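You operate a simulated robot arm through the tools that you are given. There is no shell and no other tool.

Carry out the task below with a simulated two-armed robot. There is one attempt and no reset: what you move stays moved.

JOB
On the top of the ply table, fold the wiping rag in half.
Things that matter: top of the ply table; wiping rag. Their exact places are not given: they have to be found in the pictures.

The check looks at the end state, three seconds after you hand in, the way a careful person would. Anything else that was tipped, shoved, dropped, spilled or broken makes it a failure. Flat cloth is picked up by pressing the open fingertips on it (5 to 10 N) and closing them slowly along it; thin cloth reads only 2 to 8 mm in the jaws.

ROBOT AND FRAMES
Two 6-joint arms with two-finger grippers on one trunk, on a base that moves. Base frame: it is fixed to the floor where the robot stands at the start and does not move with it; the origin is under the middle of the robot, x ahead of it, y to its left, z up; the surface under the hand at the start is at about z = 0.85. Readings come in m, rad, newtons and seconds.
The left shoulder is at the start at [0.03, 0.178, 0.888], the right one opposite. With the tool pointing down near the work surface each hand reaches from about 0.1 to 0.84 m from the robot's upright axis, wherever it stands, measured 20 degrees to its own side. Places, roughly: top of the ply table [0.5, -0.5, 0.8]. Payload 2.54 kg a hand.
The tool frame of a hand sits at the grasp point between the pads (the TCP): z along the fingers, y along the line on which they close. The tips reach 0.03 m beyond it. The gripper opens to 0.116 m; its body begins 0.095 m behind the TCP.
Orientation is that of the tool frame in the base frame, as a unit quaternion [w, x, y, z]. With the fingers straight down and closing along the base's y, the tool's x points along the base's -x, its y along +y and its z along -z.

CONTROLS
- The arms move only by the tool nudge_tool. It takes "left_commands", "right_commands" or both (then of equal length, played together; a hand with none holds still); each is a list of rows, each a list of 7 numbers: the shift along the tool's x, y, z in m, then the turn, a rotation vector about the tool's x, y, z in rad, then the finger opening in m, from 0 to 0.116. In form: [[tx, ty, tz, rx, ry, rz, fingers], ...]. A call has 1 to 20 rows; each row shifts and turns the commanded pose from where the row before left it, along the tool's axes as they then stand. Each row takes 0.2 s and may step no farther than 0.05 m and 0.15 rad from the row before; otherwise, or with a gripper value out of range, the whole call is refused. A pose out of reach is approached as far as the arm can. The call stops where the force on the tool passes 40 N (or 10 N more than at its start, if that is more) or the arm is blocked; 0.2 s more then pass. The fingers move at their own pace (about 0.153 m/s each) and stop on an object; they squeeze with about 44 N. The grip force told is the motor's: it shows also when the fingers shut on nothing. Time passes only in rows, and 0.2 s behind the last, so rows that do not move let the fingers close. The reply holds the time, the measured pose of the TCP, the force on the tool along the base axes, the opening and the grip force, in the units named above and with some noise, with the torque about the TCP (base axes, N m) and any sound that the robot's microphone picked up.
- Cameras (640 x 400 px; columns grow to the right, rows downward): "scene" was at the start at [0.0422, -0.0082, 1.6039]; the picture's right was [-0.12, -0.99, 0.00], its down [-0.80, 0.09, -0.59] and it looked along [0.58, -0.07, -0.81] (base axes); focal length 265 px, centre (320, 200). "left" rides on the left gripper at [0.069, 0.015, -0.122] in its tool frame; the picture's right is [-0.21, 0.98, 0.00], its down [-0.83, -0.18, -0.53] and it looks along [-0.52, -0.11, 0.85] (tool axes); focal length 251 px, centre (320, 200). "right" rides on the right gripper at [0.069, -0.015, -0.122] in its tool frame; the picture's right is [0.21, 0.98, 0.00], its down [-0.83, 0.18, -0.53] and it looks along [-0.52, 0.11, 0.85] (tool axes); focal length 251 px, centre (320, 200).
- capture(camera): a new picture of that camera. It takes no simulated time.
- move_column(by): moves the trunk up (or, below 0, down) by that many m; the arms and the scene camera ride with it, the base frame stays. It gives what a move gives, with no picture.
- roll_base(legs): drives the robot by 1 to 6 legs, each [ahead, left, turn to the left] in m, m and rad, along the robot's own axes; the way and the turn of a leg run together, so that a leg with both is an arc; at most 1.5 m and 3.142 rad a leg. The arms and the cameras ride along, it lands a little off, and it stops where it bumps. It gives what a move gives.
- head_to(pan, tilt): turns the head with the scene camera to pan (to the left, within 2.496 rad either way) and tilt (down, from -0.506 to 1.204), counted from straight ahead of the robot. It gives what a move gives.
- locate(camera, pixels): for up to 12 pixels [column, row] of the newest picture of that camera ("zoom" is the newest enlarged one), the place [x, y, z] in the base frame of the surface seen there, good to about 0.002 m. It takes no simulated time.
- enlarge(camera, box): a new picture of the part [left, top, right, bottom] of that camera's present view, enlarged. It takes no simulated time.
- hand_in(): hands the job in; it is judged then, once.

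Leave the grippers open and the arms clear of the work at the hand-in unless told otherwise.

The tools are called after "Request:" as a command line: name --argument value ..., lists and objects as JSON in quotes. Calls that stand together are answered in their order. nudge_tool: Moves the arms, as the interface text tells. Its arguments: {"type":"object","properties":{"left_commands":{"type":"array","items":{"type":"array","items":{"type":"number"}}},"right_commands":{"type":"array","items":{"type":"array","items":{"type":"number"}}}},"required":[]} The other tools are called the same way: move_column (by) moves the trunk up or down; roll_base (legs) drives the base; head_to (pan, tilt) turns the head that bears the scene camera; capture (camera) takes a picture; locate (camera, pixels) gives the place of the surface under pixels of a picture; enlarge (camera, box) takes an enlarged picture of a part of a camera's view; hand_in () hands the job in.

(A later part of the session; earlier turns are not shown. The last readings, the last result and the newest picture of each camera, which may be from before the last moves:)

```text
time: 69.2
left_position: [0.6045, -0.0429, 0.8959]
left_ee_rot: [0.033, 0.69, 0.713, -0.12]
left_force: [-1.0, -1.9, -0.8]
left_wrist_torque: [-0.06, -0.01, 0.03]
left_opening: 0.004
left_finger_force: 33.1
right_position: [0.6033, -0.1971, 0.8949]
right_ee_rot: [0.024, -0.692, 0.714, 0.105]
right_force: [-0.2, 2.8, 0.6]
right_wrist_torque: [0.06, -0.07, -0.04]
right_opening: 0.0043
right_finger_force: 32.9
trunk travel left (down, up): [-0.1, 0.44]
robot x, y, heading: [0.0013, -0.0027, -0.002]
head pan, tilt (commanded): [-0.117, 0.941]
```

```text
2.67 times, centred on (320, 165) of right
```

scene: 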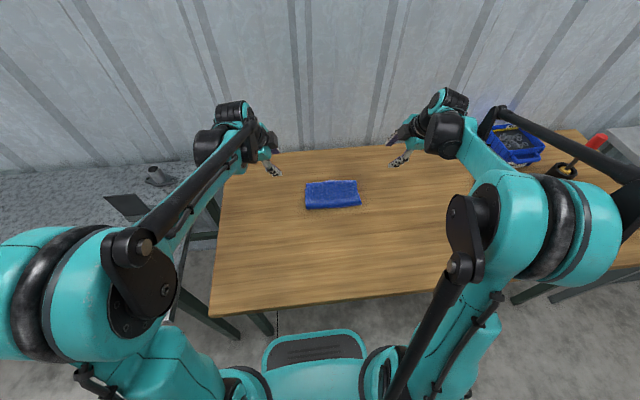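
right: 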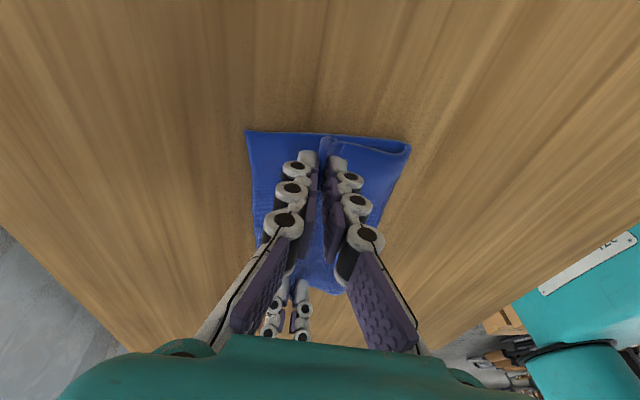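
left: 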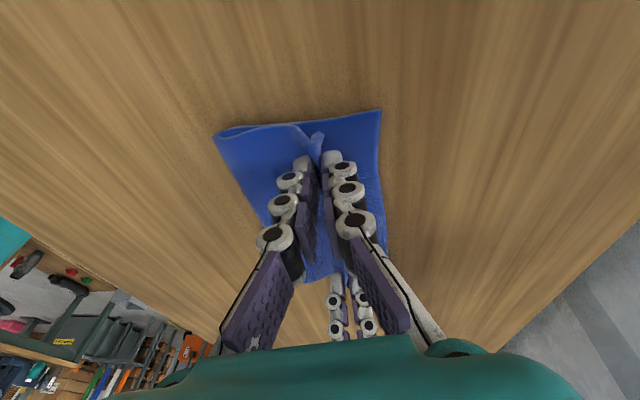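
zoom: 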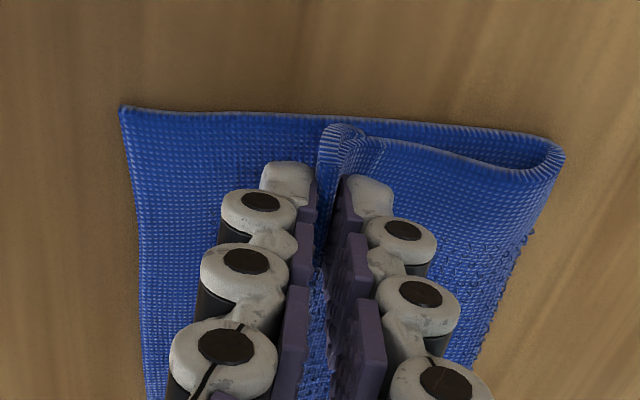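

I'll check the far corners and the fold once more before releasing: left (379, 112), fold (216, 137), right (249, 134), fold (407, 151).

Request:
locate --camera "left" --pixels '[[379, 112], [217, 138], [300, 125], [309, 142], [322, 135], [230, 130]]'

Request:
locate --camera "right" --pixels '[[249, 134], [406, 151], [335, 140], [322, 142], [345, 145], [395, 142]]'

```text
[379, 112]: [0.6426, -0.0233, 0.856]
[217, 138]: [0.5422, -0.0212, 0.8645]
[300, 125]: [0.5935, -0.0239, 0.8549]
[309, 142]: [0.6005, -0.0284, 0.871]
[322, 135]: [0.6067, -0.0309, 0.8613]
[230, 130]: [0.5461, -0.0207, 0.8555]
```

```text
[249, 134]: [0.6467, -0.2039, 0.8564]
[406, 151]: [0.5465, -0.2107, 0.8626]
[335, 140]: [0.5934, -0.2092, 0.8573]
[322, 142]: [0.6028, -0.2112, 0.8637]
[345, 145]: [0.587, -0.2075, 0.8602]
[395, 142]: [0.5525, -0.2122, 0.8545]
```

The stack slid along slightly, but the halves are balanced. The lower layer is about 0.10 m long and the top edge should land near x ≈ 0.643, next to the lower edge at 0.643–0.647. I'll open slowly to 0.034 while moving the hands +x so the rear fingers stay put.

Request:
nudge_tool --left_commands '[[-0.0001, 0.0025, -0.0003, 0, 0, 0, 0.009], [-0.0001, 0.0025, -0.0003, 0, 0, 0, 0.014], [-0.0001, 0.0025, -0.0003, 0, 0, 0, 0.019], [-0.0001, 0.0025, -0.0003, 0, 0, 0, 0.024], [-0.0001, 0.0025, -0.0003, 0, 0, 0, 0.029], [-0.0001, 0.0025, -0.0003, 0, 0, 0, 0.034], [0, 0, 0, 0, 0, 0, 0.034]]' --right_commands '[[-0.0001, -0.0025, -0.0003, 0, 0, 0, 0.009], [-0.0001, -0.0025, -0.0003, 0, 0, 0, 0.014], [-0.0001, -0.0025, -0.0003, 0, 0, 0, 0.019], [-0.0001, -0.0025, -0.0003, 0, 0, 0, 0.024], [-0.0001, -0.0025, -0.0003, 0, 0, 0, 0.029], [-0.0001, -0.0025, -0.0003, 0, 0, 0, 0.034], [0, 0, 0, 0, 0, 0, 0.034]]'

Request:
enlarge --camera "left" --box '[200, 90, 440, 240]'

Request:
enlarge --camera "right" --box '[200, 90, 440, 240]'

```text
time: 70.8
left_position: [0.62, -0.042, 0.8968]
left_ee_rot: [0.032, 0.691, 0.712, -0.12]
left_force: [0.6, 0.3, 0.9]
left_wrist_torque: [0.0, -0.01, -0.03]
left_opening: 0.0337
left_finger_force: 0.0
right_position: [0.6192, -0.1986, 0.8949]
right_ee_rot: [0.024, -0.691, 0.715, 0.106]
right_force: [-0.4, 0.1, -0.4]
right_wrist_torque: [-0.03, -0.01, -0.01]
right_opening: 0.0343
right_finger_force: 0.1
trunk travel left (down, up): [-0.1, 0.44]
robot x, y, heading: [-0.0021, -0.001, -0.001]
head pan, tilt (commanded): [-0.117, 0.941]
```

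```text
2.67 times, centred on (320, 165) of left
```

zoom: 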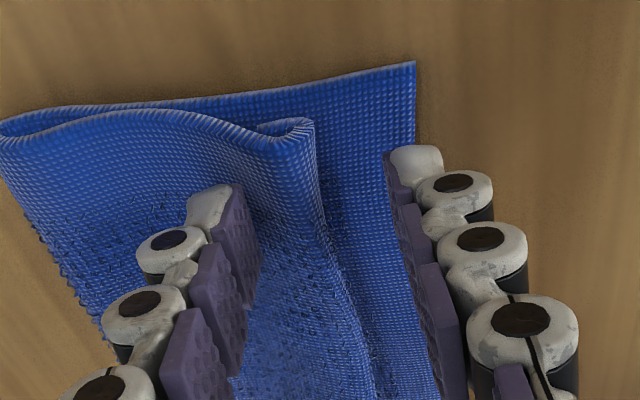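

```text
2.67 times, centred on (320, 165) of right
```

zoom: 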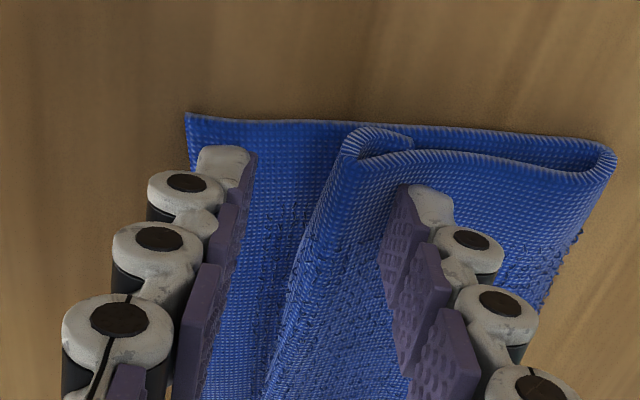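

The edge got tucked under the top layer. The end shows a small roll at x ≈ 0.613, between the open fingers. I'll lower 2 mm, close slowly on that roll, and lift it, so the tucked strip can spring free.

Request:
nudge_tool --left_commands '[[0.0004, 0.0002, 0.0019, 0, 0, 0, 0.034], [0, 0, 0, 0, 0, 0, 0.03], [0, 0, 0, 0, 0, 0, 0.026], [0, 0, 0, 0, 0, 0, 0.022], [0, 0, 0, 0, 0, 0, 0.018], [0, 0, 0, 0, 0, 0, 0.014]]' --right_commands '[[0.0004, -0.0002, 0.0019, 0, 0, 0, 0.034], [0, 0, 0, 0, 0, 0, 0.03], [0, 0, 0, 0, 0, 0, 0.026], [0, 0, 0, 0, 0, 0, 0.022], [0, 0, 0, 0, 0, 0, 0.018], [0, 0, 0, 0, 0, 0, 0.014]]'

Request:
enlarge --camera "left" --box '[200, 90, 440, 240]'

Request:
enlarge --camera "right" --box '[200, 90, 440, 240]'

```text
time: 72.2
left_position: [0.6215, -0.0439, 0.8927]
left_ee_rot: [0.032, 0.691, 0.713, -0.12]
left_force: [0.6, 0.1, -0.1]
left_wrist_torque: [0.01, 0.04, -0.01]
left_opening: 0.0142
left_finger_force: 0.0
right_position: [0.6187, -0.1987, 0.8936]
right_ee_rot: [0.024, -0.691, 0.714, 0.105]
right_force: [0.5, -0.1, 0.4]
right_wrist_torque: [0.02, -0.01, -0.01]
right_opening: 0.014
right_finger_force: 0.0
trunk travel left (down, up): [-0.1, 0.44]
robot x, y, heading: [0.003, 0.0031, -0.0]
head pan, tilt (commanded): [-0.117, 0.941]
```

```text
2.67 times, centred on (320, 165) of left
```

zoom: 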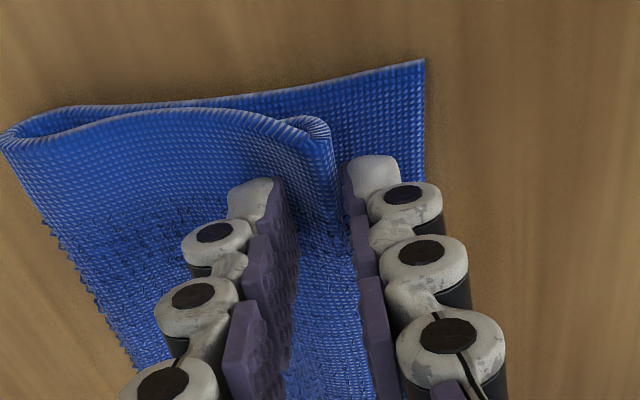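

```text
2.67 times, centred on (320, 165) of right
```

zoom: 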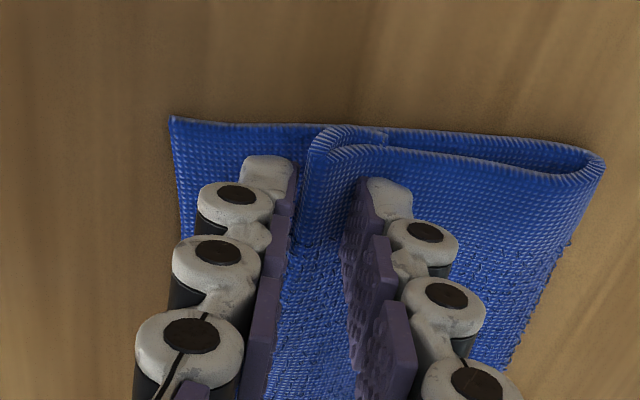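

The roll is between the pads in both hands. I continue closing.

Request:
nudge_tool --left_commands '[[0, 0, 0, 0, 0, 0, 0.011], [0, 0, 0, 0, 0, 0, 0.008], [0, 0, 0, 0, 0, 0, 0.005], [0, 0, 0, 0, 0, 0, 0.002], [0, 0, 0, 0, 0, 0, 0.0], [0, 0, 0, 0, 0, 0, 0.0]]' --right_commands '[[0, 0, 0, 0, 0, 0, 0.011], [0, 0, 0, 0, 0, 0, 0.008], [0, 0, 0, 0, 0, 0, 0.005], [0, 0, 0, 0, 0, 0, 0.002], [0, 0, 0, 0, 0, 0, 0.0], [0, 0, 0, 0, 0, 0, 0.0]]'

Request:
enlarge --camera "left" --box '[200, 90, 440, 240]'

Request:
enlarge --camera "right" --box '[200, 90, 440, 240]'

```text
time: 73.6
left_position: [0.6205, -0.0429, 0.8942]
left_ee_rot: [0.032, 0.691, 0.712, -0.12]
left_force: [0.3, -0.9, 2.4]
left_wrist_torque: [-0.03, 0.02, -0.01]
left_opening: 0.003
left_finger_force: 33.1
right_position: [0.6185, -0.1985, 0.891]
right_ee_rot: [0.024, -0.691, 0.715, 0.106]
right_force: [-0.3, -0.1, 1.8]
right_wrist_torque: [-0.03, -0.07, -0.05]
right_opening: 0.0031
right_finger_force: 33.5
trunk travel left (down, up): [-0.1, 0.44]
robot x, y, heading: [0.0025, -0.0031, -0.001]
head pan, tilt (commanded): [-0.117, 0.941]
```

```text
2.67 times, centred on (320, 165) of left
```

zoom: 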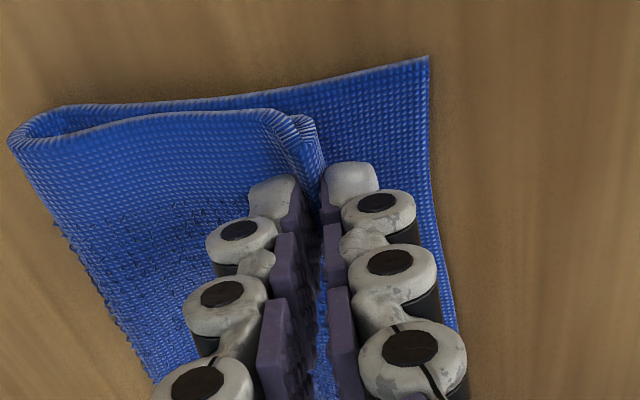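

```text
2.67 times, centred on (320, 165) of right
```

zoom: 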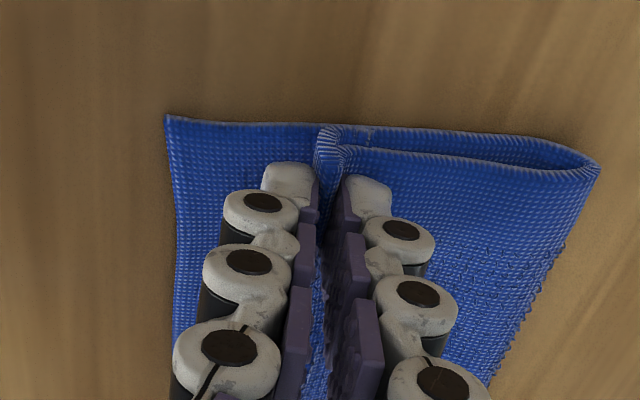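

Both hands grip the roll: 3 mm and 33 N. I lift 50 mm and move 28 mm back toward the robot, so the fold isn't pulled, and look at what the strip does.

Request:
nudge_tool --left_commands '[[-0.0019, -0.0068, -0.009, 0, 0, 0, 0], [-0.0019, -0.0068, -0.009, 0, 0, 0, 0], [-0.0019, -0.0068, -0.009, 0, 0, 0, 0], [-0.0019, -0.0068, -0.009, 0, 0, 0, 0], [-0.0019, -0.0068, -0.009, 0, 0, 0, 0], [0, 0, 0, 0, 0, 0, 0]]' --right_commands '[[-0.0016, 0.0068, -0.0092, 0, 0, 0, 0], [-0.0016, 0.0068, -0.0092, 0, 0, 0, 0], [-0.0016, 0.0068, -0.0092, 0, 0, 0, 0], [-0.0016, 0.0068, -0.0092, 0, 0, 0, 0], [-0.0016, 0.0068, -0.0092, 0, 0, 0, 0], [0, 0, 0, 0, 0, 0, 0]]'

Request:
capture --camera "left"

Request:
capture --camera "right"

Request:
enlarge --camera "left" --box '[200, 80, 440, 230]'

Request:
enlarge --camera "scene" --box '[280, 140, 400, 230]'

```text
time: 75.0
left_position: [0.5923, -0.0455, 0.943]
left_ee_rot: [0.032, 0.691, 0.712, -0.12]
left_force: [-0.2, -0.1, 1.8]
left_wrist_torque: [-0.05, 0.05, -0.02]
left_opening: 0.0027
left_finger_force: 32.0
right_position: [0.5895, -0.1986, 0.9421]
right_ee_rot: [0.024, -0.691, 0.715, 0.106]
right_force: [0.5, 0.1, 1.4]
right_wrist_torque: [0.02, 0.04, 0.01]
right_opening: 0.0026
right_finger_force: 31.8
trunk travel left (down, up): [-0.1, 0.44]
robot x, y, heading: [-0.001, 0.0017, 0.006]
head pan, tilt (commanded): [-0.117, 0.941]
```

```text
taken
```

left: 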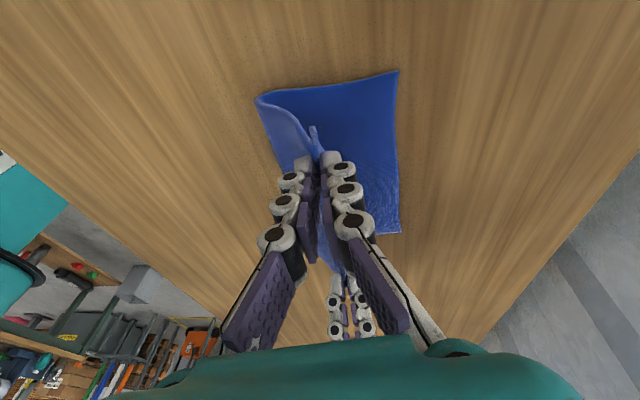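

```text
taken
```

right: 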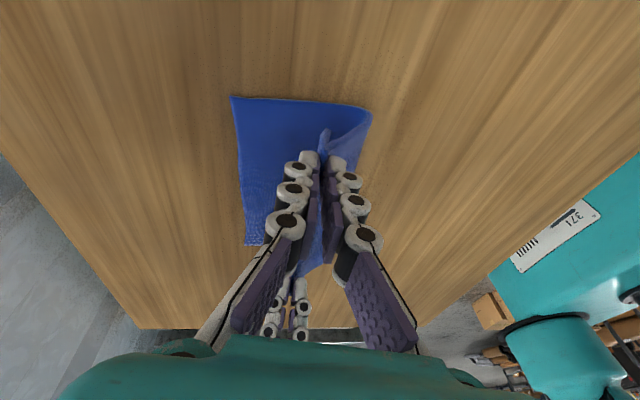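

```text
2.67 times, centred on (320, 155) of left
```

zoom: 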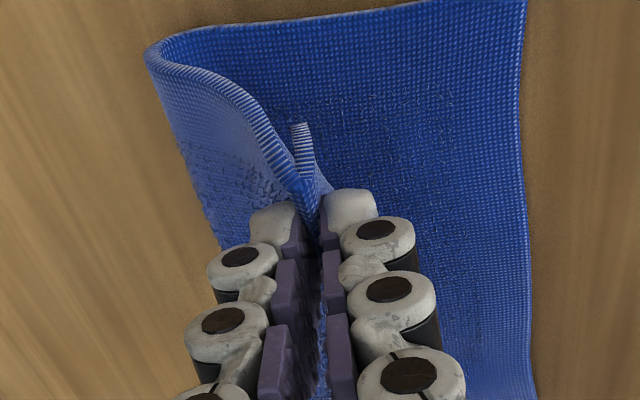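

```text
4.44 times, centred on (340, 185) of scene
```

zoom: 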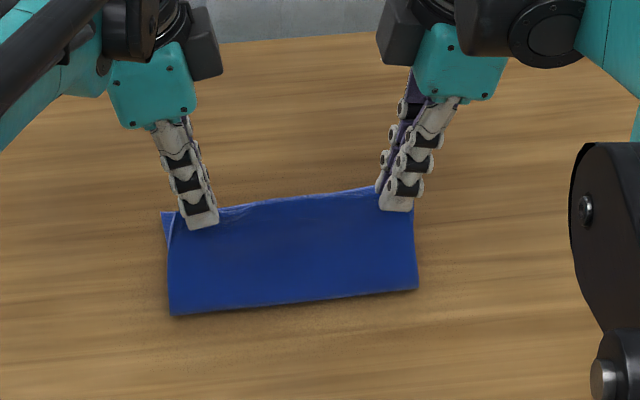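

The strip now hangs free on the far side of the jaws. I'll measure: strip end at left (313, 128), jaw bottom (318, 150), far corners left (396, 73), right (233, 99), fold left (259, 98), right (368, 115).

Request:
locate --camera "left" --pixels '[[313, 128], [315, 140], [396, 74], [399, 230], [259, 98], [285, 115], [310, 145]]'

Request:
locate --camera "right" --pixels '[[326, 132], [325, 142], [234, 99], [246, 242], [367, 115], [345, 130], [330, 148]]'

Request:
enlarge --camera "right" --box '[200, 80, 440, 230]'

```text
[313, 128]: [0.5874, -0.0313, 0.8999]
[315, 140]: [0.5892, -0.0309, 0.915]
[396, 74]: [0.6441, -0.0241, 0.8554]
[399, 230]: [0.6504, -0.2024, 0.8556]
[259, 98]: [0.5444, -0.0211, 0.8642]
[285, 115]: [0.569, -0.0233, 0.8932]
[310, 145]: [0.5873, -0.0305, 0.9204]
```

```text
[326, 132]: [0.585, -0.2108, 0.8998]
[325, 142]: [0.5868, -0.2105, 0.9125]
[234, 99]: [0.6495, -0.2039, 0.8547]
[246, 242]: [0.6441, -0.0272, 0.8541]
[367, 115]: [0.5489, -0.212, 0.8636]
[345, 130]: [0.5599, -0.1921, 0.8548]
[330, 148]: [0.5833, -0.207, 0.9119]
```

```text
2.67 times, centred on (320, 155) of right
```

zoom: 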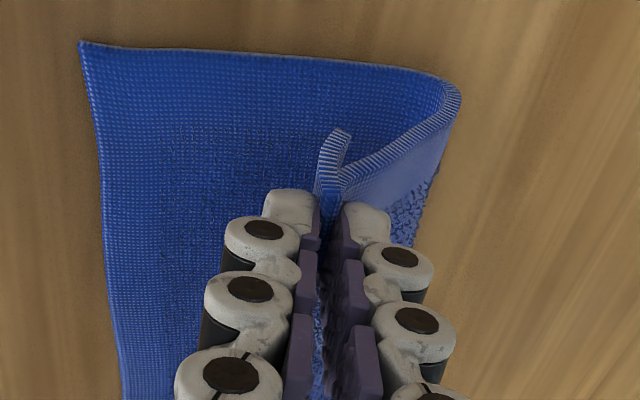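

The halves are balanced: lower edge at 0.644–0.650, fold at about 0.546, and the strip hangs about 18 mm below the jaws. To make the strip land pointing forward rather than tucking under, I'll lean both hands back (to about -0.5 rad) so the jaws and strip point toward +x, while lowering part-way.

Request:
nudge_tool --left_commands '[[0.00096, -0.00106, 0.00443, -0.1211, -0.002, 0.0267, 0], [0.00092, -0.0016, 0.00428, -0.1211, -0.002, 0.0267, 0], [0.00087, -0.00215, 0.00404, -0.1211, -0.002, 0.0267, 0], [0.00081, -0.00265, 0.00375, -0.1211, -0.002, 0.0267, 0], [0.00074, -0.00311, 0.0034, -0.1211, -0.002, 0.0267, 0], [0, 0, 0, 0, 0, 0, 0]]' --right_commands '[[0.00083, 0.00106, 0.00446, 0.1219, -0.0028, -0.0229, 0], [0.0008, 0.0016, 0.0043, 0.1219, -0.0028, -0.0229, 0], [0.00076, 0.00215, 0.00406, 0.1219, -0.0028, -0.0229, 0], [0.00071, 0.00265, 0.00377, 0.1219, -0.0028, -0.0229, 0], [0.00064, 0.00311, 0.00342, 0.1219, -0.0028, -0.0229, 0], [0, 0, 0, 0, 0, 0, 0]]'

Request:
capture --camera "left"

Request:
capture --camera "right"

Request:
enlarge --camera "left" --box '[200, 80, 440, 230]'

Request:
enlarge --camera "right" --box '[200, 80, 440, 230]'

```text
time: 76.4
left_position: [0.5837, -0.0445, 0.9222]
left_ee_rot: [0.248, 0.694, 0.669, 0.098]
left_force: [0.2, 0.0, -0.5]
left_wrist_torque: [0.02, 0.04, 0.01]
left_opening: 0.0042
left_finger_force: 36.1
right_position: [0.5836, -0.1982, 0.9205]
right_ee_rot: [-0.241, 0.69, -0.673, 0.111]
right_force: [-0.5, -0.9, 1.6]
right_wrist_torque: [0.07, 0.01, 0.0]
right_opening: 0.0036
right_finger_force: 33.7
trunk travel left (down, up): [-0.1, 0.44]
robot x, y, heading: [-0.001, -0.0029, 0.005]
head pan, tilt (commanded): [-0.117, 0.941]
```

```text
taken
```

left: 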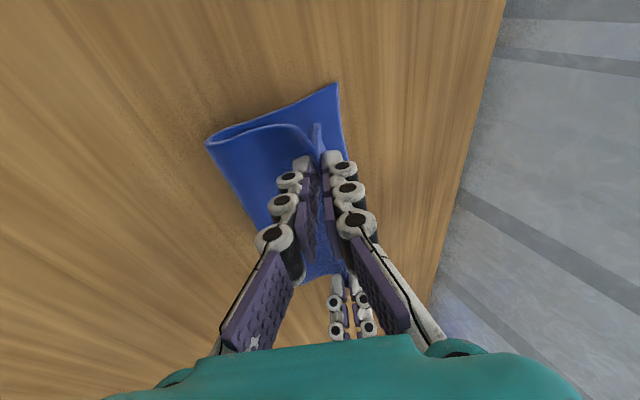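

```text
taken
```

right: 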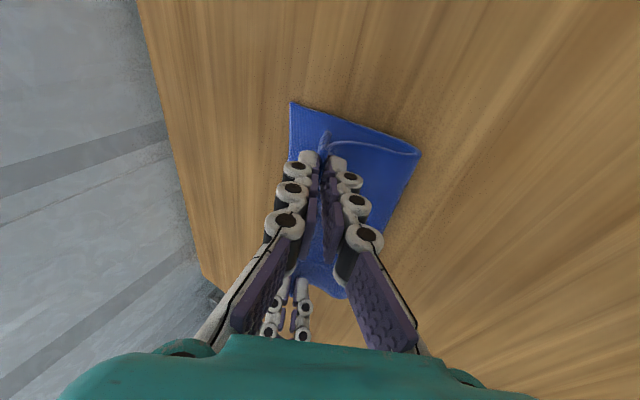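

```text
2.67 times, centred on (320, 155) of left
```

zoom: 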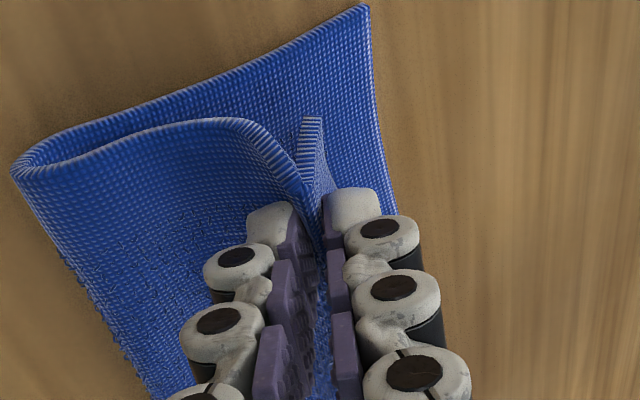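

```text
2.67 times, centred on (320, 155) of right
```

zoom: 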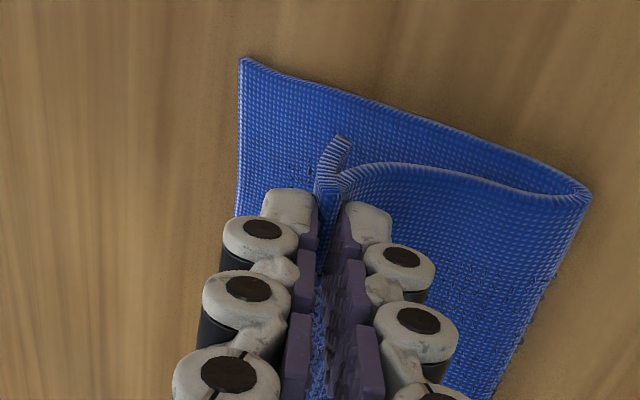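

The strip now points down and forward. I'll lower along that direction, then make the last few mm down and slightly back, so the strip lays out toward the far edge.

Request:
nudge_tool --left_commands '[[0.00138, -0.0003, 0.00629, 0, 0, 0, 0], [0.00138, -0.0003, 0.00629, 0, 0, 0, 0], [0.00138, -0.0003, 0.00629, 0, 0, 0, 0], [0, 0, 0, 0, 0, 0, 0]]' --right_commands '[[0.0012, 0.00035, 0.00632, 0, 0, 0, 0], [0.0012, 0.00035, 0.00632, 0, 0, 0, 0], [0.0012, 0.00035, 0.00632, 0, 0, 0, 0], [0, 0, 0, 0, 0, 0, 0]]'

Request:
enlarge --camera "left" --box '[200, 80, 440, 230]'

Request:
enlarge --camera "right" --box '[200, 80, 440, 230]'

```text
time: 77.4
left_position: [0.5929, -0.0454, 0.9049]
left_ee_rot: [0.248, 0.694, 0.669, 0.097]
left_force: [0.2, -1.0, -0.8]
left_wrist_torque: [0.0, 0.02, 0.01]
left_opening: 0.0032
left_finger_force: 30.2
right_position: [0.5905, -0.1989, 0.9037]
right_ee_rot: [-0.241, 0.691, -0.673, 0.11]
right_force: [0.9, 0.5, -1.9]
right_wrist_torque: [-0.02, -0.01, 0.02]
right_opening: 0.0051
right_finger_force: 34.9
trunk travel left (down, up): [-0.1, 0.44]
robot x, y, heading: [0.0012, -0.0021, 0.001]
head pan, tilt (commanded): [-0.117, 0.941]
```

```text
2.67 times, centred on (320, 155) of left
```

zoom: 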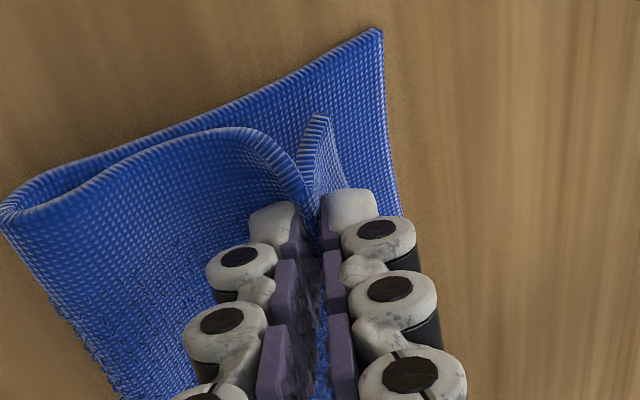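

```text
2.67 times, centred on (320, 155) of right
```

zoom: 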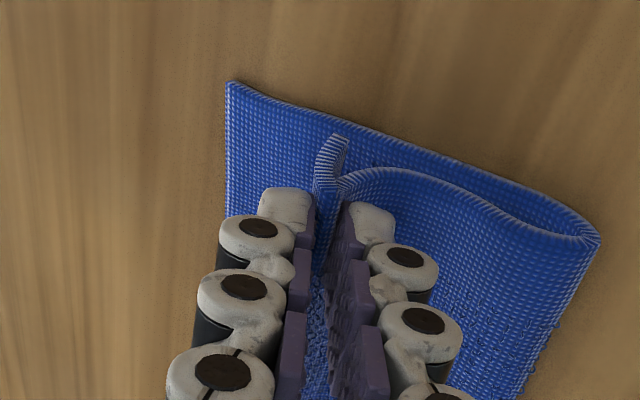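

The left strip points forward, but the right strip's end is dragging back a little because I moved forward while it touched. I'll lift 8 mm so both spring forward, and lean back a further 0.25 rad before lowering again with a slight backward motion.

Request:
nudge_tool --left_commands '[[-0.0006, -0.0019, -0.0028, -0.1221, -0.0022, 0.0266, 0], [-0.0006, -0.0019, -0.0028, -0.1221, -0.0022, 0.0266, 0], [0, 0, 0, 0, 0, 0, 0]]' --right_commands '[[-0.0005, 0.0018, -0.0028, 0.1228, -0.0029, -0.0229, 0], [-0.0005, 0.0018, -0.0028, 0.1228, -0.0029, -0.0229, 0], [0, 0, 0, 0, 0, 0, 0]]'

Request:
capture --camera "left"

Request:
capture --camera "right"

Request:
enlarge --camera "left" --box '[200, 80, 440, 230]'

Request:
enlarge --camera "right" --box '[200, 80, 440, 230]'

```text
time: 78.2
left_position: [0.5869, -0.0451, 0.9069]
left_ee_rot: [0.33, 0.677, 0.633, 0.184]
left_force: [0.9, -0.3, -2.2]
left_wrist_torque: [0.01, -0.01, -0.01]
left_opening: 0.0048
left_finger_force: 34.6
right_position: [0.5846, -0.1972, 0.9086]
right_ee_rot: [-0.323, 0.671, -0.638, 0.196]
right_force: [0.6, 0.6, -0.3]
right_wrist_torque: [-0.01, 0.03, 0.0]
right_opening: 0.0037
right_finger_force: 30.6
trunk travel left (down, up): [-0.1, 0.44]
robot x, y, heading: [0.0, -0.0006, 0.003]
head pan, tilt (commanded): [-0.117, 0.941]
```

```text
taken
```

left: 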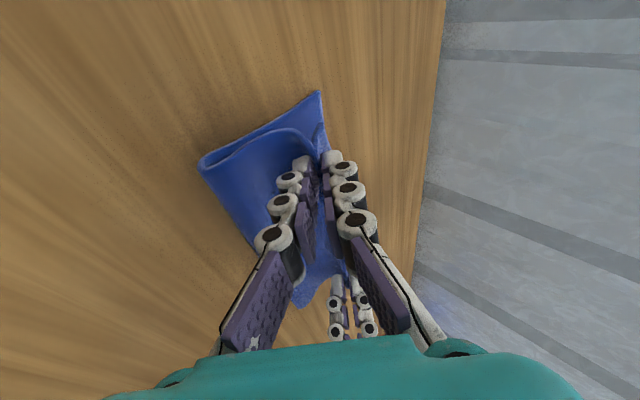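

```text
taken
```

right: 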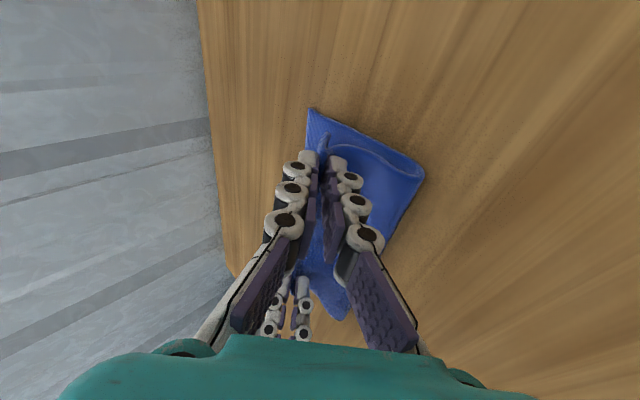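

```text
2.67 times, centred on (320, 155) of left
```

zoom: 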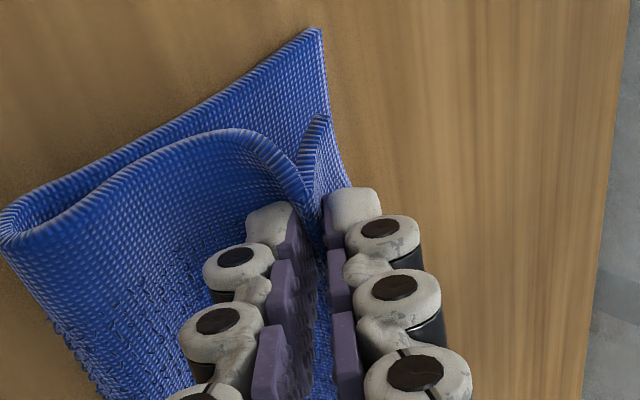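

```text
2.67 times, centred on (320, 155) of right
```

zoom: 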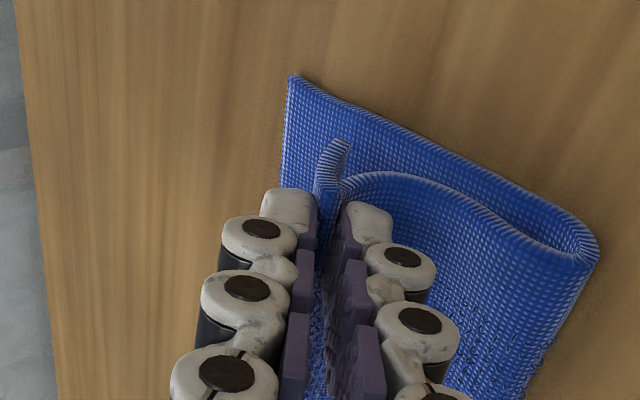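

I'll locate the strip ends (left (321, 126), right (328, 134)) and the far corners (left (317, 94), right (310, 112)) and fold.

Request:
locate --camera "left" --pixels '[[320, 126], [318, 140], [317, 95], [205, 164], [290, 132], [308, 145]]'

Request:
locate --camera "right" --pixels '[[327, 135], [321, 145], [310, 112], [420, 174], [355, 148], [335, 152]]'

```text
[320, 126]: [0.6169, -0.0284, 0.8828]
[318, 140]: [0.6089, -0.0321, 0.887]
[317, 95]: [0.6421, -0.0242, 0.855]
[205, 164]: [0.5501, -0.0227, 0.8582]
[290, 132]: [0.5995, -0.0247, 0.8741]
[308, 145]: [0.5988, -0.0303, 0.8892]
```

```text
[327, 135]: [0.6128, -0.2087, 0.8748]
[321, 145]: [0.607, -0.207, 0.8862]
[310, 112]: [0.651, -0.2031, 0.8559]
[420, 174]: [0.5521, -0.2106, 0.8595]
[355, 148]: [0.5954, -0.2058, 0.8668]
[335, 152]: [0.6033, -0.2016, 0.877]
```

Both strip ends now point forward (x ≈ 0.613–0.617, ahead of the jaws). I'll lower 16 mm with a slight backward motion.

Request:
nudge_tool --left_commands '[[0.0006, -0.0035, 0.0022, 0, 0, 0, 0], [0.0006, -0.0035, 0.0022, 0, 0, 0, 0], [0.0006, -0.0035, 0.0022, 0, 0, 0, 0], [0.0006, -0.0035, 0.0022, 0, 0, 0, 0], [0, 0, 0, 0, 0, 0, 0]]' --right_commands '[[0.0005, 0.0035, 0.0022, 0, 0, 0, 0], [0.0005, 0.0035, 0.0022, 0, 0, 0, 0], [0.0005, 0.0035, 0.0022, 0, 0, 0, 0], [0.0005, 0.0035, 0.0022, 0, 0, 0, 0], [0, 0, 0, 0, 0, 0, 0]]'

Request:
enlarge --camera "left" --box '[200, 80, 440, 230]'

Request:
enlarge --camera "right" --box '[200, 80, 440, 230]'

```text
time: 79.4
left_position: [0.5813, -0.0445, 0.8909]
left_ee_rot: [0.329, 0.677, 0.633, 0.183]
left_force: [-1.6, -1.2, 0.4]
left_wrist_torque: [-0.03, 0.0, -0.01]
left_opening: 0.0028
left_finger_force: 31.9
right_position: [0.5807, -0.1968, 0.8901]
right_ee_rot: [-0.323, 0.671, -0.638, 0.196]
right_force: [1.5, 1.3, -1.2]
right_wrist_torque: [0.01, 0.0, 0.0]
right_opening: 0.0054
right_finger_force: 35.2
trunk travel left (down, up): [-0.1, 0.44]
robot x, y, heading: [0.0032, -0.0008, 0.003]
head pan, tilt (commanded): [-0.117, 0.941]
```

```text
2.67 times, centred on (320, 155) of left
```

zoom: 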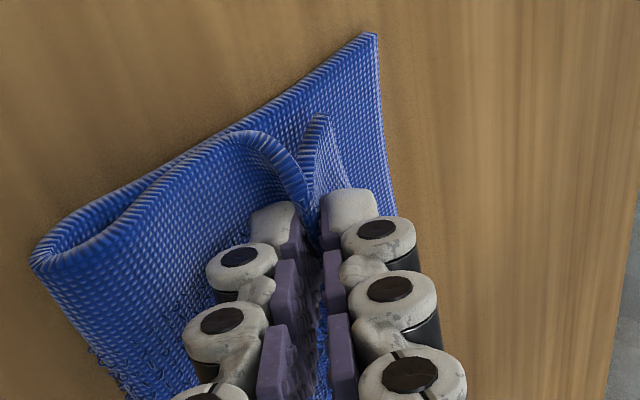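

```text
2.67 times, centred on (320, 155) of right
```

zoom: 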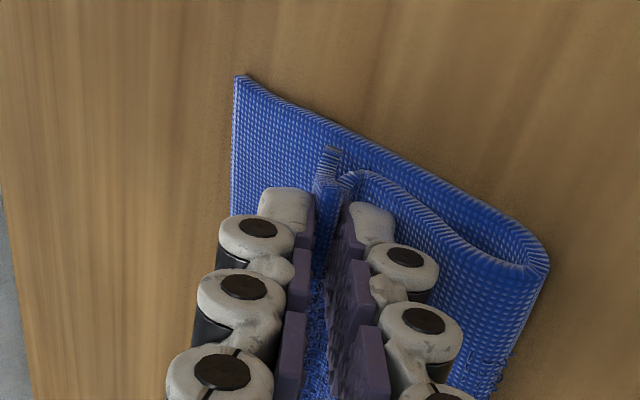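

Both strips point forward along the lower layer. I'll open slowly, keeping the rear fingers still.

Request:
nudge_tool --left_commands '[[0, 0.002, 0, 0, 0, 0, 0.008], [0, 0.002, 0, 0, 0, 0, 0.012], [0, 0.002, 0, 0, 0, 0, 0.016], [0, 0.002, 0, 0, 0, 0, 0.02], [0, 0.002, 0, 0, 0, 0, 0.024], [0, 0.002, 0, 0, 0, 0, 0.028], [0, 0, 0, 0, 0, 0, 0.028]]' --right_commands '[[0, -0.002, 0, 0, 0, 0, 0.008], [0, -0.002, 0, 0, 0, 0, 0.012], [0, -0.002, 0, 0, 0, 0, 0.016], [0, -0.002, 0, 0, 0, 0, 0.02], [0, -0.002, 0, 0, 0, 0, 0.024], [0, -0.002, 0, 0, 0, 0, 0.028], [0, 0, 0, 0, 0, 0, 0.028]]'

Request:
enlarge --camera "left" --box '[200, 80, 440, 230]'

Request:
enlarge --camera "right" --box '[200, 80, 440, 230]'

```text
time: 81.0
left_position: [0.5915, -0.0442, 0.8996]
left_ee_rot: [0.329, 0.676, 0.633, 0.184]
left_force: [-0.2, -0.8, 0.4]
left_wrist_torque: [0.03, 0.01, -0.02]
left_opening: 0.0279
left_finger_force: 0.0
right_position: [0.5902, -0.1981, 0.8991]
right_ee_rot: [-0.324, 0.671, -0.637, 0.196]
right_force: [-0.4, 0.8, 0.9]
right_wrist_torque: [0.0, 0.0, -0.04]
right_opening: 0.0279
right_finger_force: 0.1
trunk travel left (down, up): [-0.1, 0.44]
robot x, y, heading: [-0.0023, 0.0004, -0.002]
head pan, tilt (commanded): [-0.117, 0.941]
```

```text
2.67 times, centred on (320, 155) of left
```

zoom: 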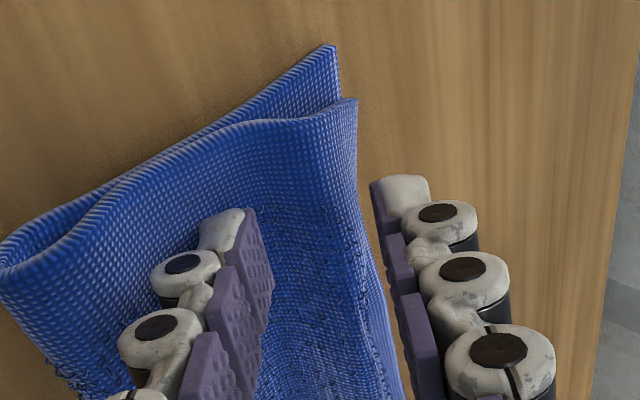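

```text
2.67 times, centred on (320, 155) of right
```

zoom: 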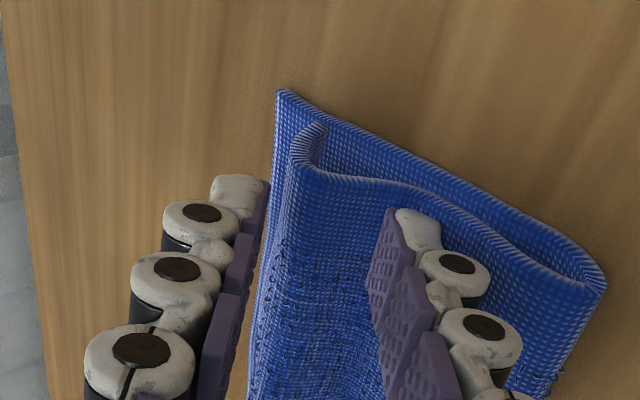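

On the left the top layer now lies out, nearly flush with the lower edge. The right end still looks slightly curled. I'll raise both hands straight up 60 mm and check.

Request:
nudge_tool --left_commands '[[-0.002, 0.0082, -0.0086, 0, 0, 0, 0.03], [-0.002, 0.0082, -0.0086, 0, 0, 0, 0.03], [-0.002, 0.0082, -0.0086, 0, 0, 0, 0.03], [-0.002, 0.0082, -0.0086, 0, 0, 0, 0.03], [-0.002, 0.0082, -0.0086, 0, 0, 0, 0.03]]' --right_commands '[[-0.0018, -0.0082, -0.0086, 0, 0, 0, 0.03], [-0.0018, -0.0082, -0.0086, 0, 0, 0, 0.03], [-0.0018, -0.0082, -0.0086, 0, 0, 0, 0.03], [-0.0018, -0.0082, -0.0086, 0, 0, 0, 0.03], [-0.0018, -0.0082, -0.0086, 0, 0, 0, 0.03]]'

Request:
capture --camera "left"

Request:
capture --camera "right"

Request:
enlarge --camera "left" --box '[160, 60, 400, 260]'

Request:
enlarge --camera "right" --box '[240, 60, 480, 260]'

Request:
enlarge --camera "scene" --box '[290, 145, 390, 220]'

```text
time: 82.2
left_position: [0.5922, -0.0447, 0.9602]
left_ee_rot: [0.33, 0.677, 0.632, 0.184]
left_force: [0.2, 0.0, 0.7]
left_wrist_torque: [-0.01, 0.01, 0.0]
left_opening: 0.03
left_finger_force: 0.0
right_position: [0.5902, -0.1981, 0.9595]
right_ee_rot: [-0.323, 0.671, -0.638, 0.195]
right_force: [0.6, 0.2, 0.2]
right_wrist_torque: [-0.01, 0.0, 0.0]
right_opening: 0.0304
right_finger_force: 0.1
trunk travel left (down, up): [-0.1, 0.44]
robot x, y, heading: [0.0017, -0.0022, 0.002]
head pan, tilt (commanded): [-0.117, 0.941]
```

```text
taken
```

left: 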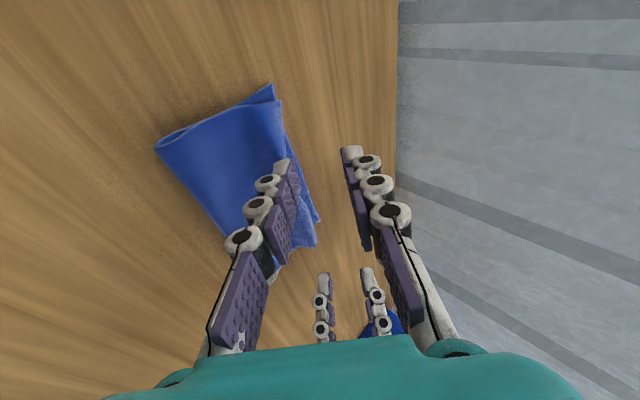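

```text
taken
```

right: 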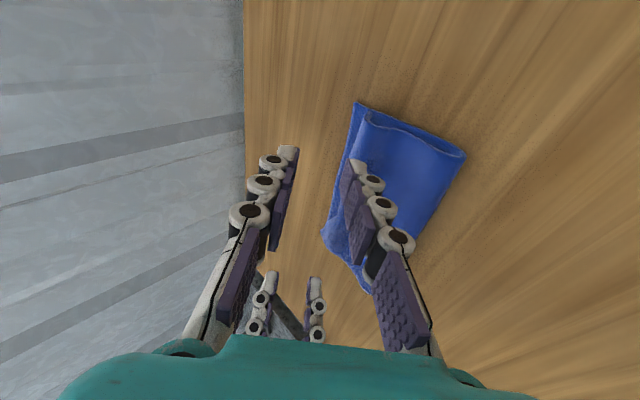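

```text
2.00 times, centred on (280, 160) of left
```

zoom: 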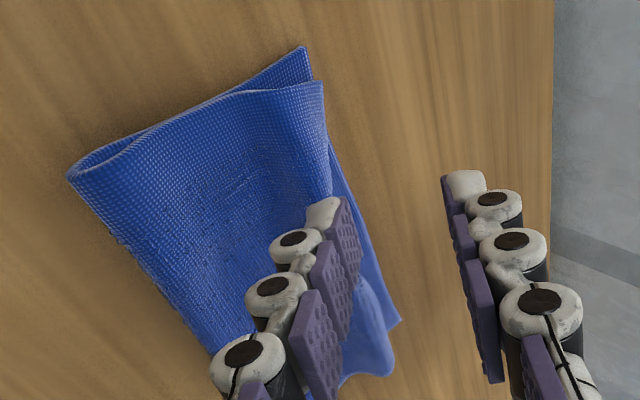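

```text
2.00 times, centred on (360, 160) of right
```

zoom: 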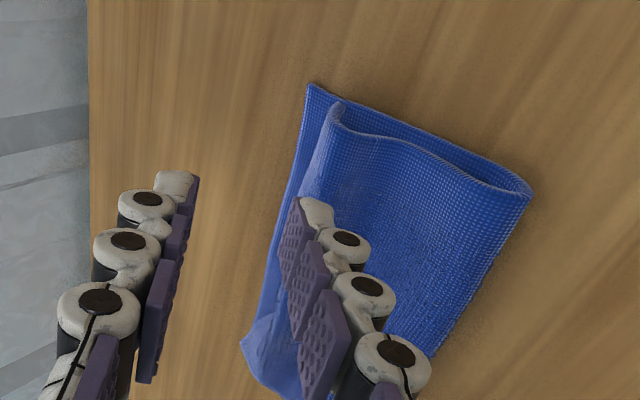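

```text
5.33 times, centred on (340, 182) of scene
```

zoom: 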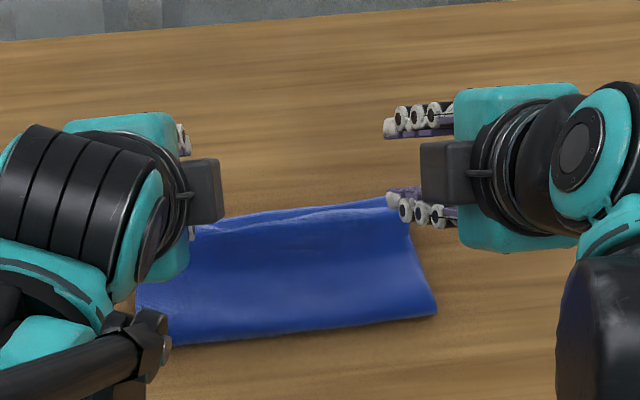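

I'll move both hands outward and up so I can see the whole rag from the scene camera.

Request:
nudge_tool --left_commands '[[0.0143, 0.0082, -0.012, 0, 0, 0, 0.03], [0.0143, 0.0082, -0.012, 0, 0, 0, 0.03], [0.0143, 0.0082, -0.012, 0, 0, 0, 0.03], [0.0143, 0.0082, -0.012, 0, 0, 0, 0.03], [0.0143, 0.0082, -0.012, 0, 0, 0, 0.03], [0.0143, 0.0082, -0.012, 0, 0, 0, 0.03]]' --right_commands '[[0.0147, -0.0084, -0.0114, 0, 0, 0, 0.03], [0.0147, -0.0084, -0.0114, 0, 0, 0, 0.03], [0.0147, -0.0084, -0.0114, 0, 0, 0, 0.03], [0.0147, -0.0084, -0.0114, 0, 0, 0, 0.03], [0.0147, -0.0084, -0.0114, 0, 0, 0, 0.03], [0.0147, -0.0084, -0.0114, 0, 0, 0, 0.03]]'

Request:
enlarge --camera "scene" --box '[295, 155, 385, 222]'

Request:
capture --camera "left"

Request:
capture --camera "right"

Request:
capture --camera "scene"

```text
time: 83.6
left_position: [0.5912, 0.055, 1.0293]
left_ee_rot: [0.33, 0.676, 0.633, 0.183]
left_force: [0.5, 0.8, 0.0]
left_wrist_torque: [0.04, -0.02, -0.02]
left_opening: 0.0301
left_finger_force: 0.0
right_position: [0.5911, -0.2994, 1.0303]
right_ee_rot: [-0.322, 0.672, -0.638, 0.196]
right_force: [-0.7, 0.5, 0.8]
right_wrist_torque: [0.01, 0.02, 0.01]
right_opening: 0.0301
right_finger_force: 0.1
trunk travel left (down, up): [-0.1, 0.44]
robot x, y, heading: [-0.0009, -0.0014, 0.006]
head pan, tilt (commanded): [-0.117, 0.941]
```

```text
5.97 times, centred on (340, 188) of scene
```

zoom: 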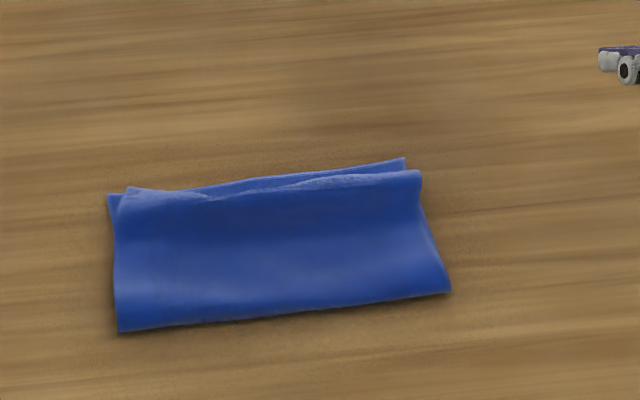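

```text
taken
```

left: 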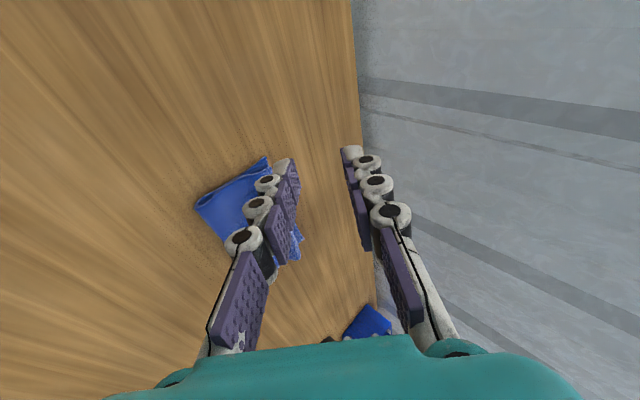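

```text
taken
```

right: 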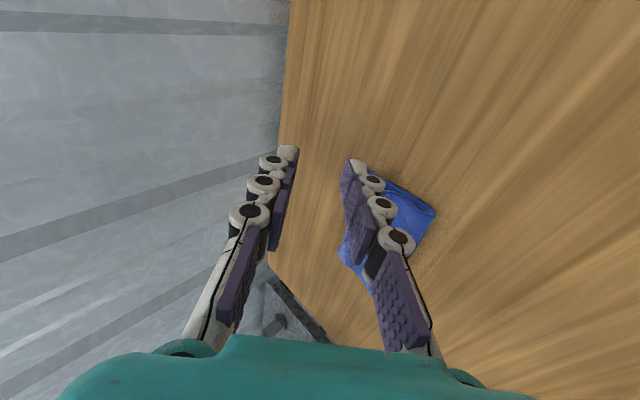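

```text
taken
```

scene: 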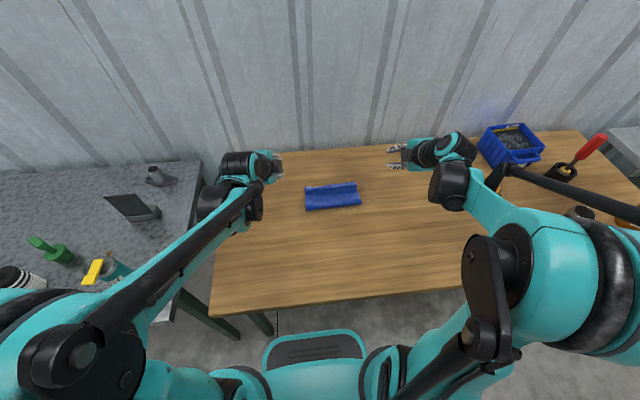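

The edges now look close to aligned. I'll measure them in the scene zoom.

Request:
enlarge --camera "scene" --box '[295, 155, 385, 222]'

Request:
locate --camera "zoom" --pixels '[[130, 192], [112, 198], [210, 201], [205, 188], [300, 187], [300, 178], [415, 174], [400, 161], [122, 326], [446, 290], [290, 308], [270, 250]]'

```text
5.97 times, centred on (340, 188) of scene
```

zoom: 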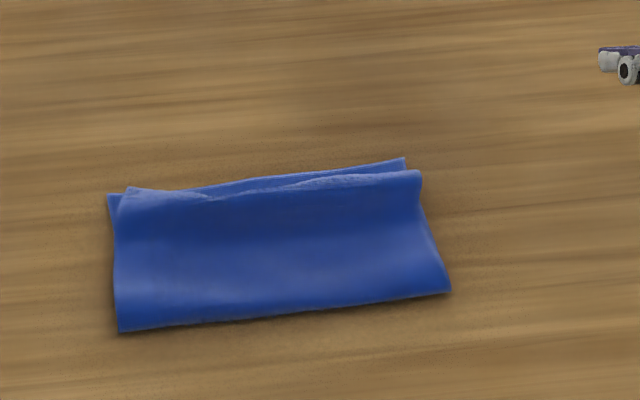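

```text
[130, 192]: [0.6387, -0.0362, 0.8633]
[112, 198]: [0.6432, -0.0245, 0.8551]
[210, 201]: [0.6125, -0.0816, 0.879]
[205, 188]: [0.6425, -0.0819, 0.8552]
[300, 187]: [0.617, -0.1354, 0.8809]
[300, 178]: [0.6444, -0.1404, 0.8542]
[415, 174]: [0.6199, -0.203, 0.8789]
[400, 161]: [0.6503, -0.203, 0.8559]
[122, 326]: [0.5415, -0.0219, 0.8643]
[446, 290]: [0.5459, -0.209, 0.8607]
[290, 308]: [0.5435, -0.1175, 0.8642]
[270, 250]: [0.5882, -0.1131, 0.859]
```

The left corner is aligned, but from the middle to the right the top end stands up at z ≈ 0.88, so the strip there is still bent down. I'll look at it closely from the wrist cameras.

Request:
enlarge --camera "left" --box '[180, 140, 320, 270]'

Request:
enlarge --camera "right" --box '[320, 150, 460, 290]'

Request:
enlarge --camera "scene" --box '[310, 172, 375, 215]'

```text
3.08 times, centred on (250, 205) of left
```

zoom: 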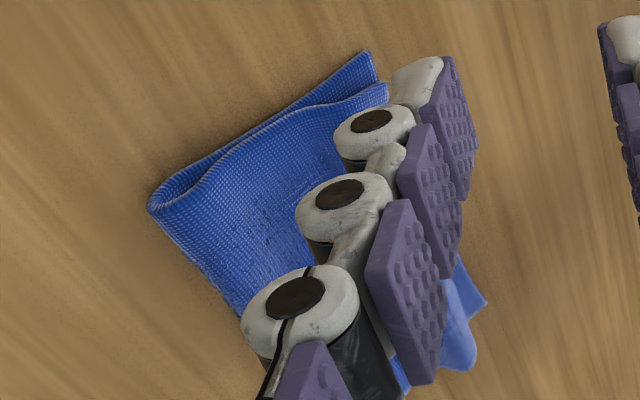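

```text
2.86 times, centred on (390, 220) of right
```

zoom: 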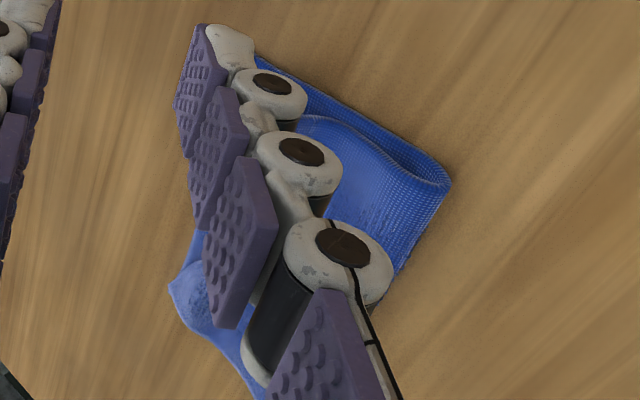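

```text
9.30 times, centred on (342, 194) of scene
```

zoom: 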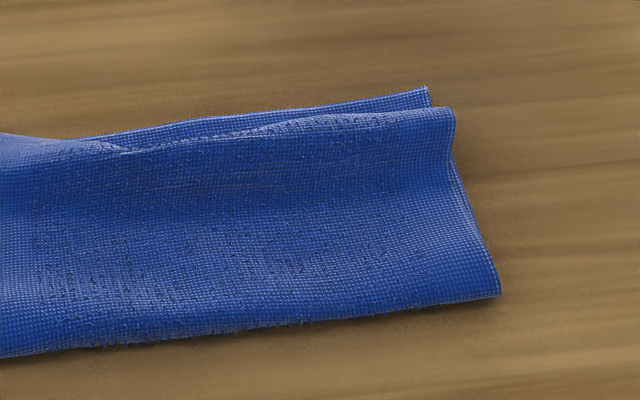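

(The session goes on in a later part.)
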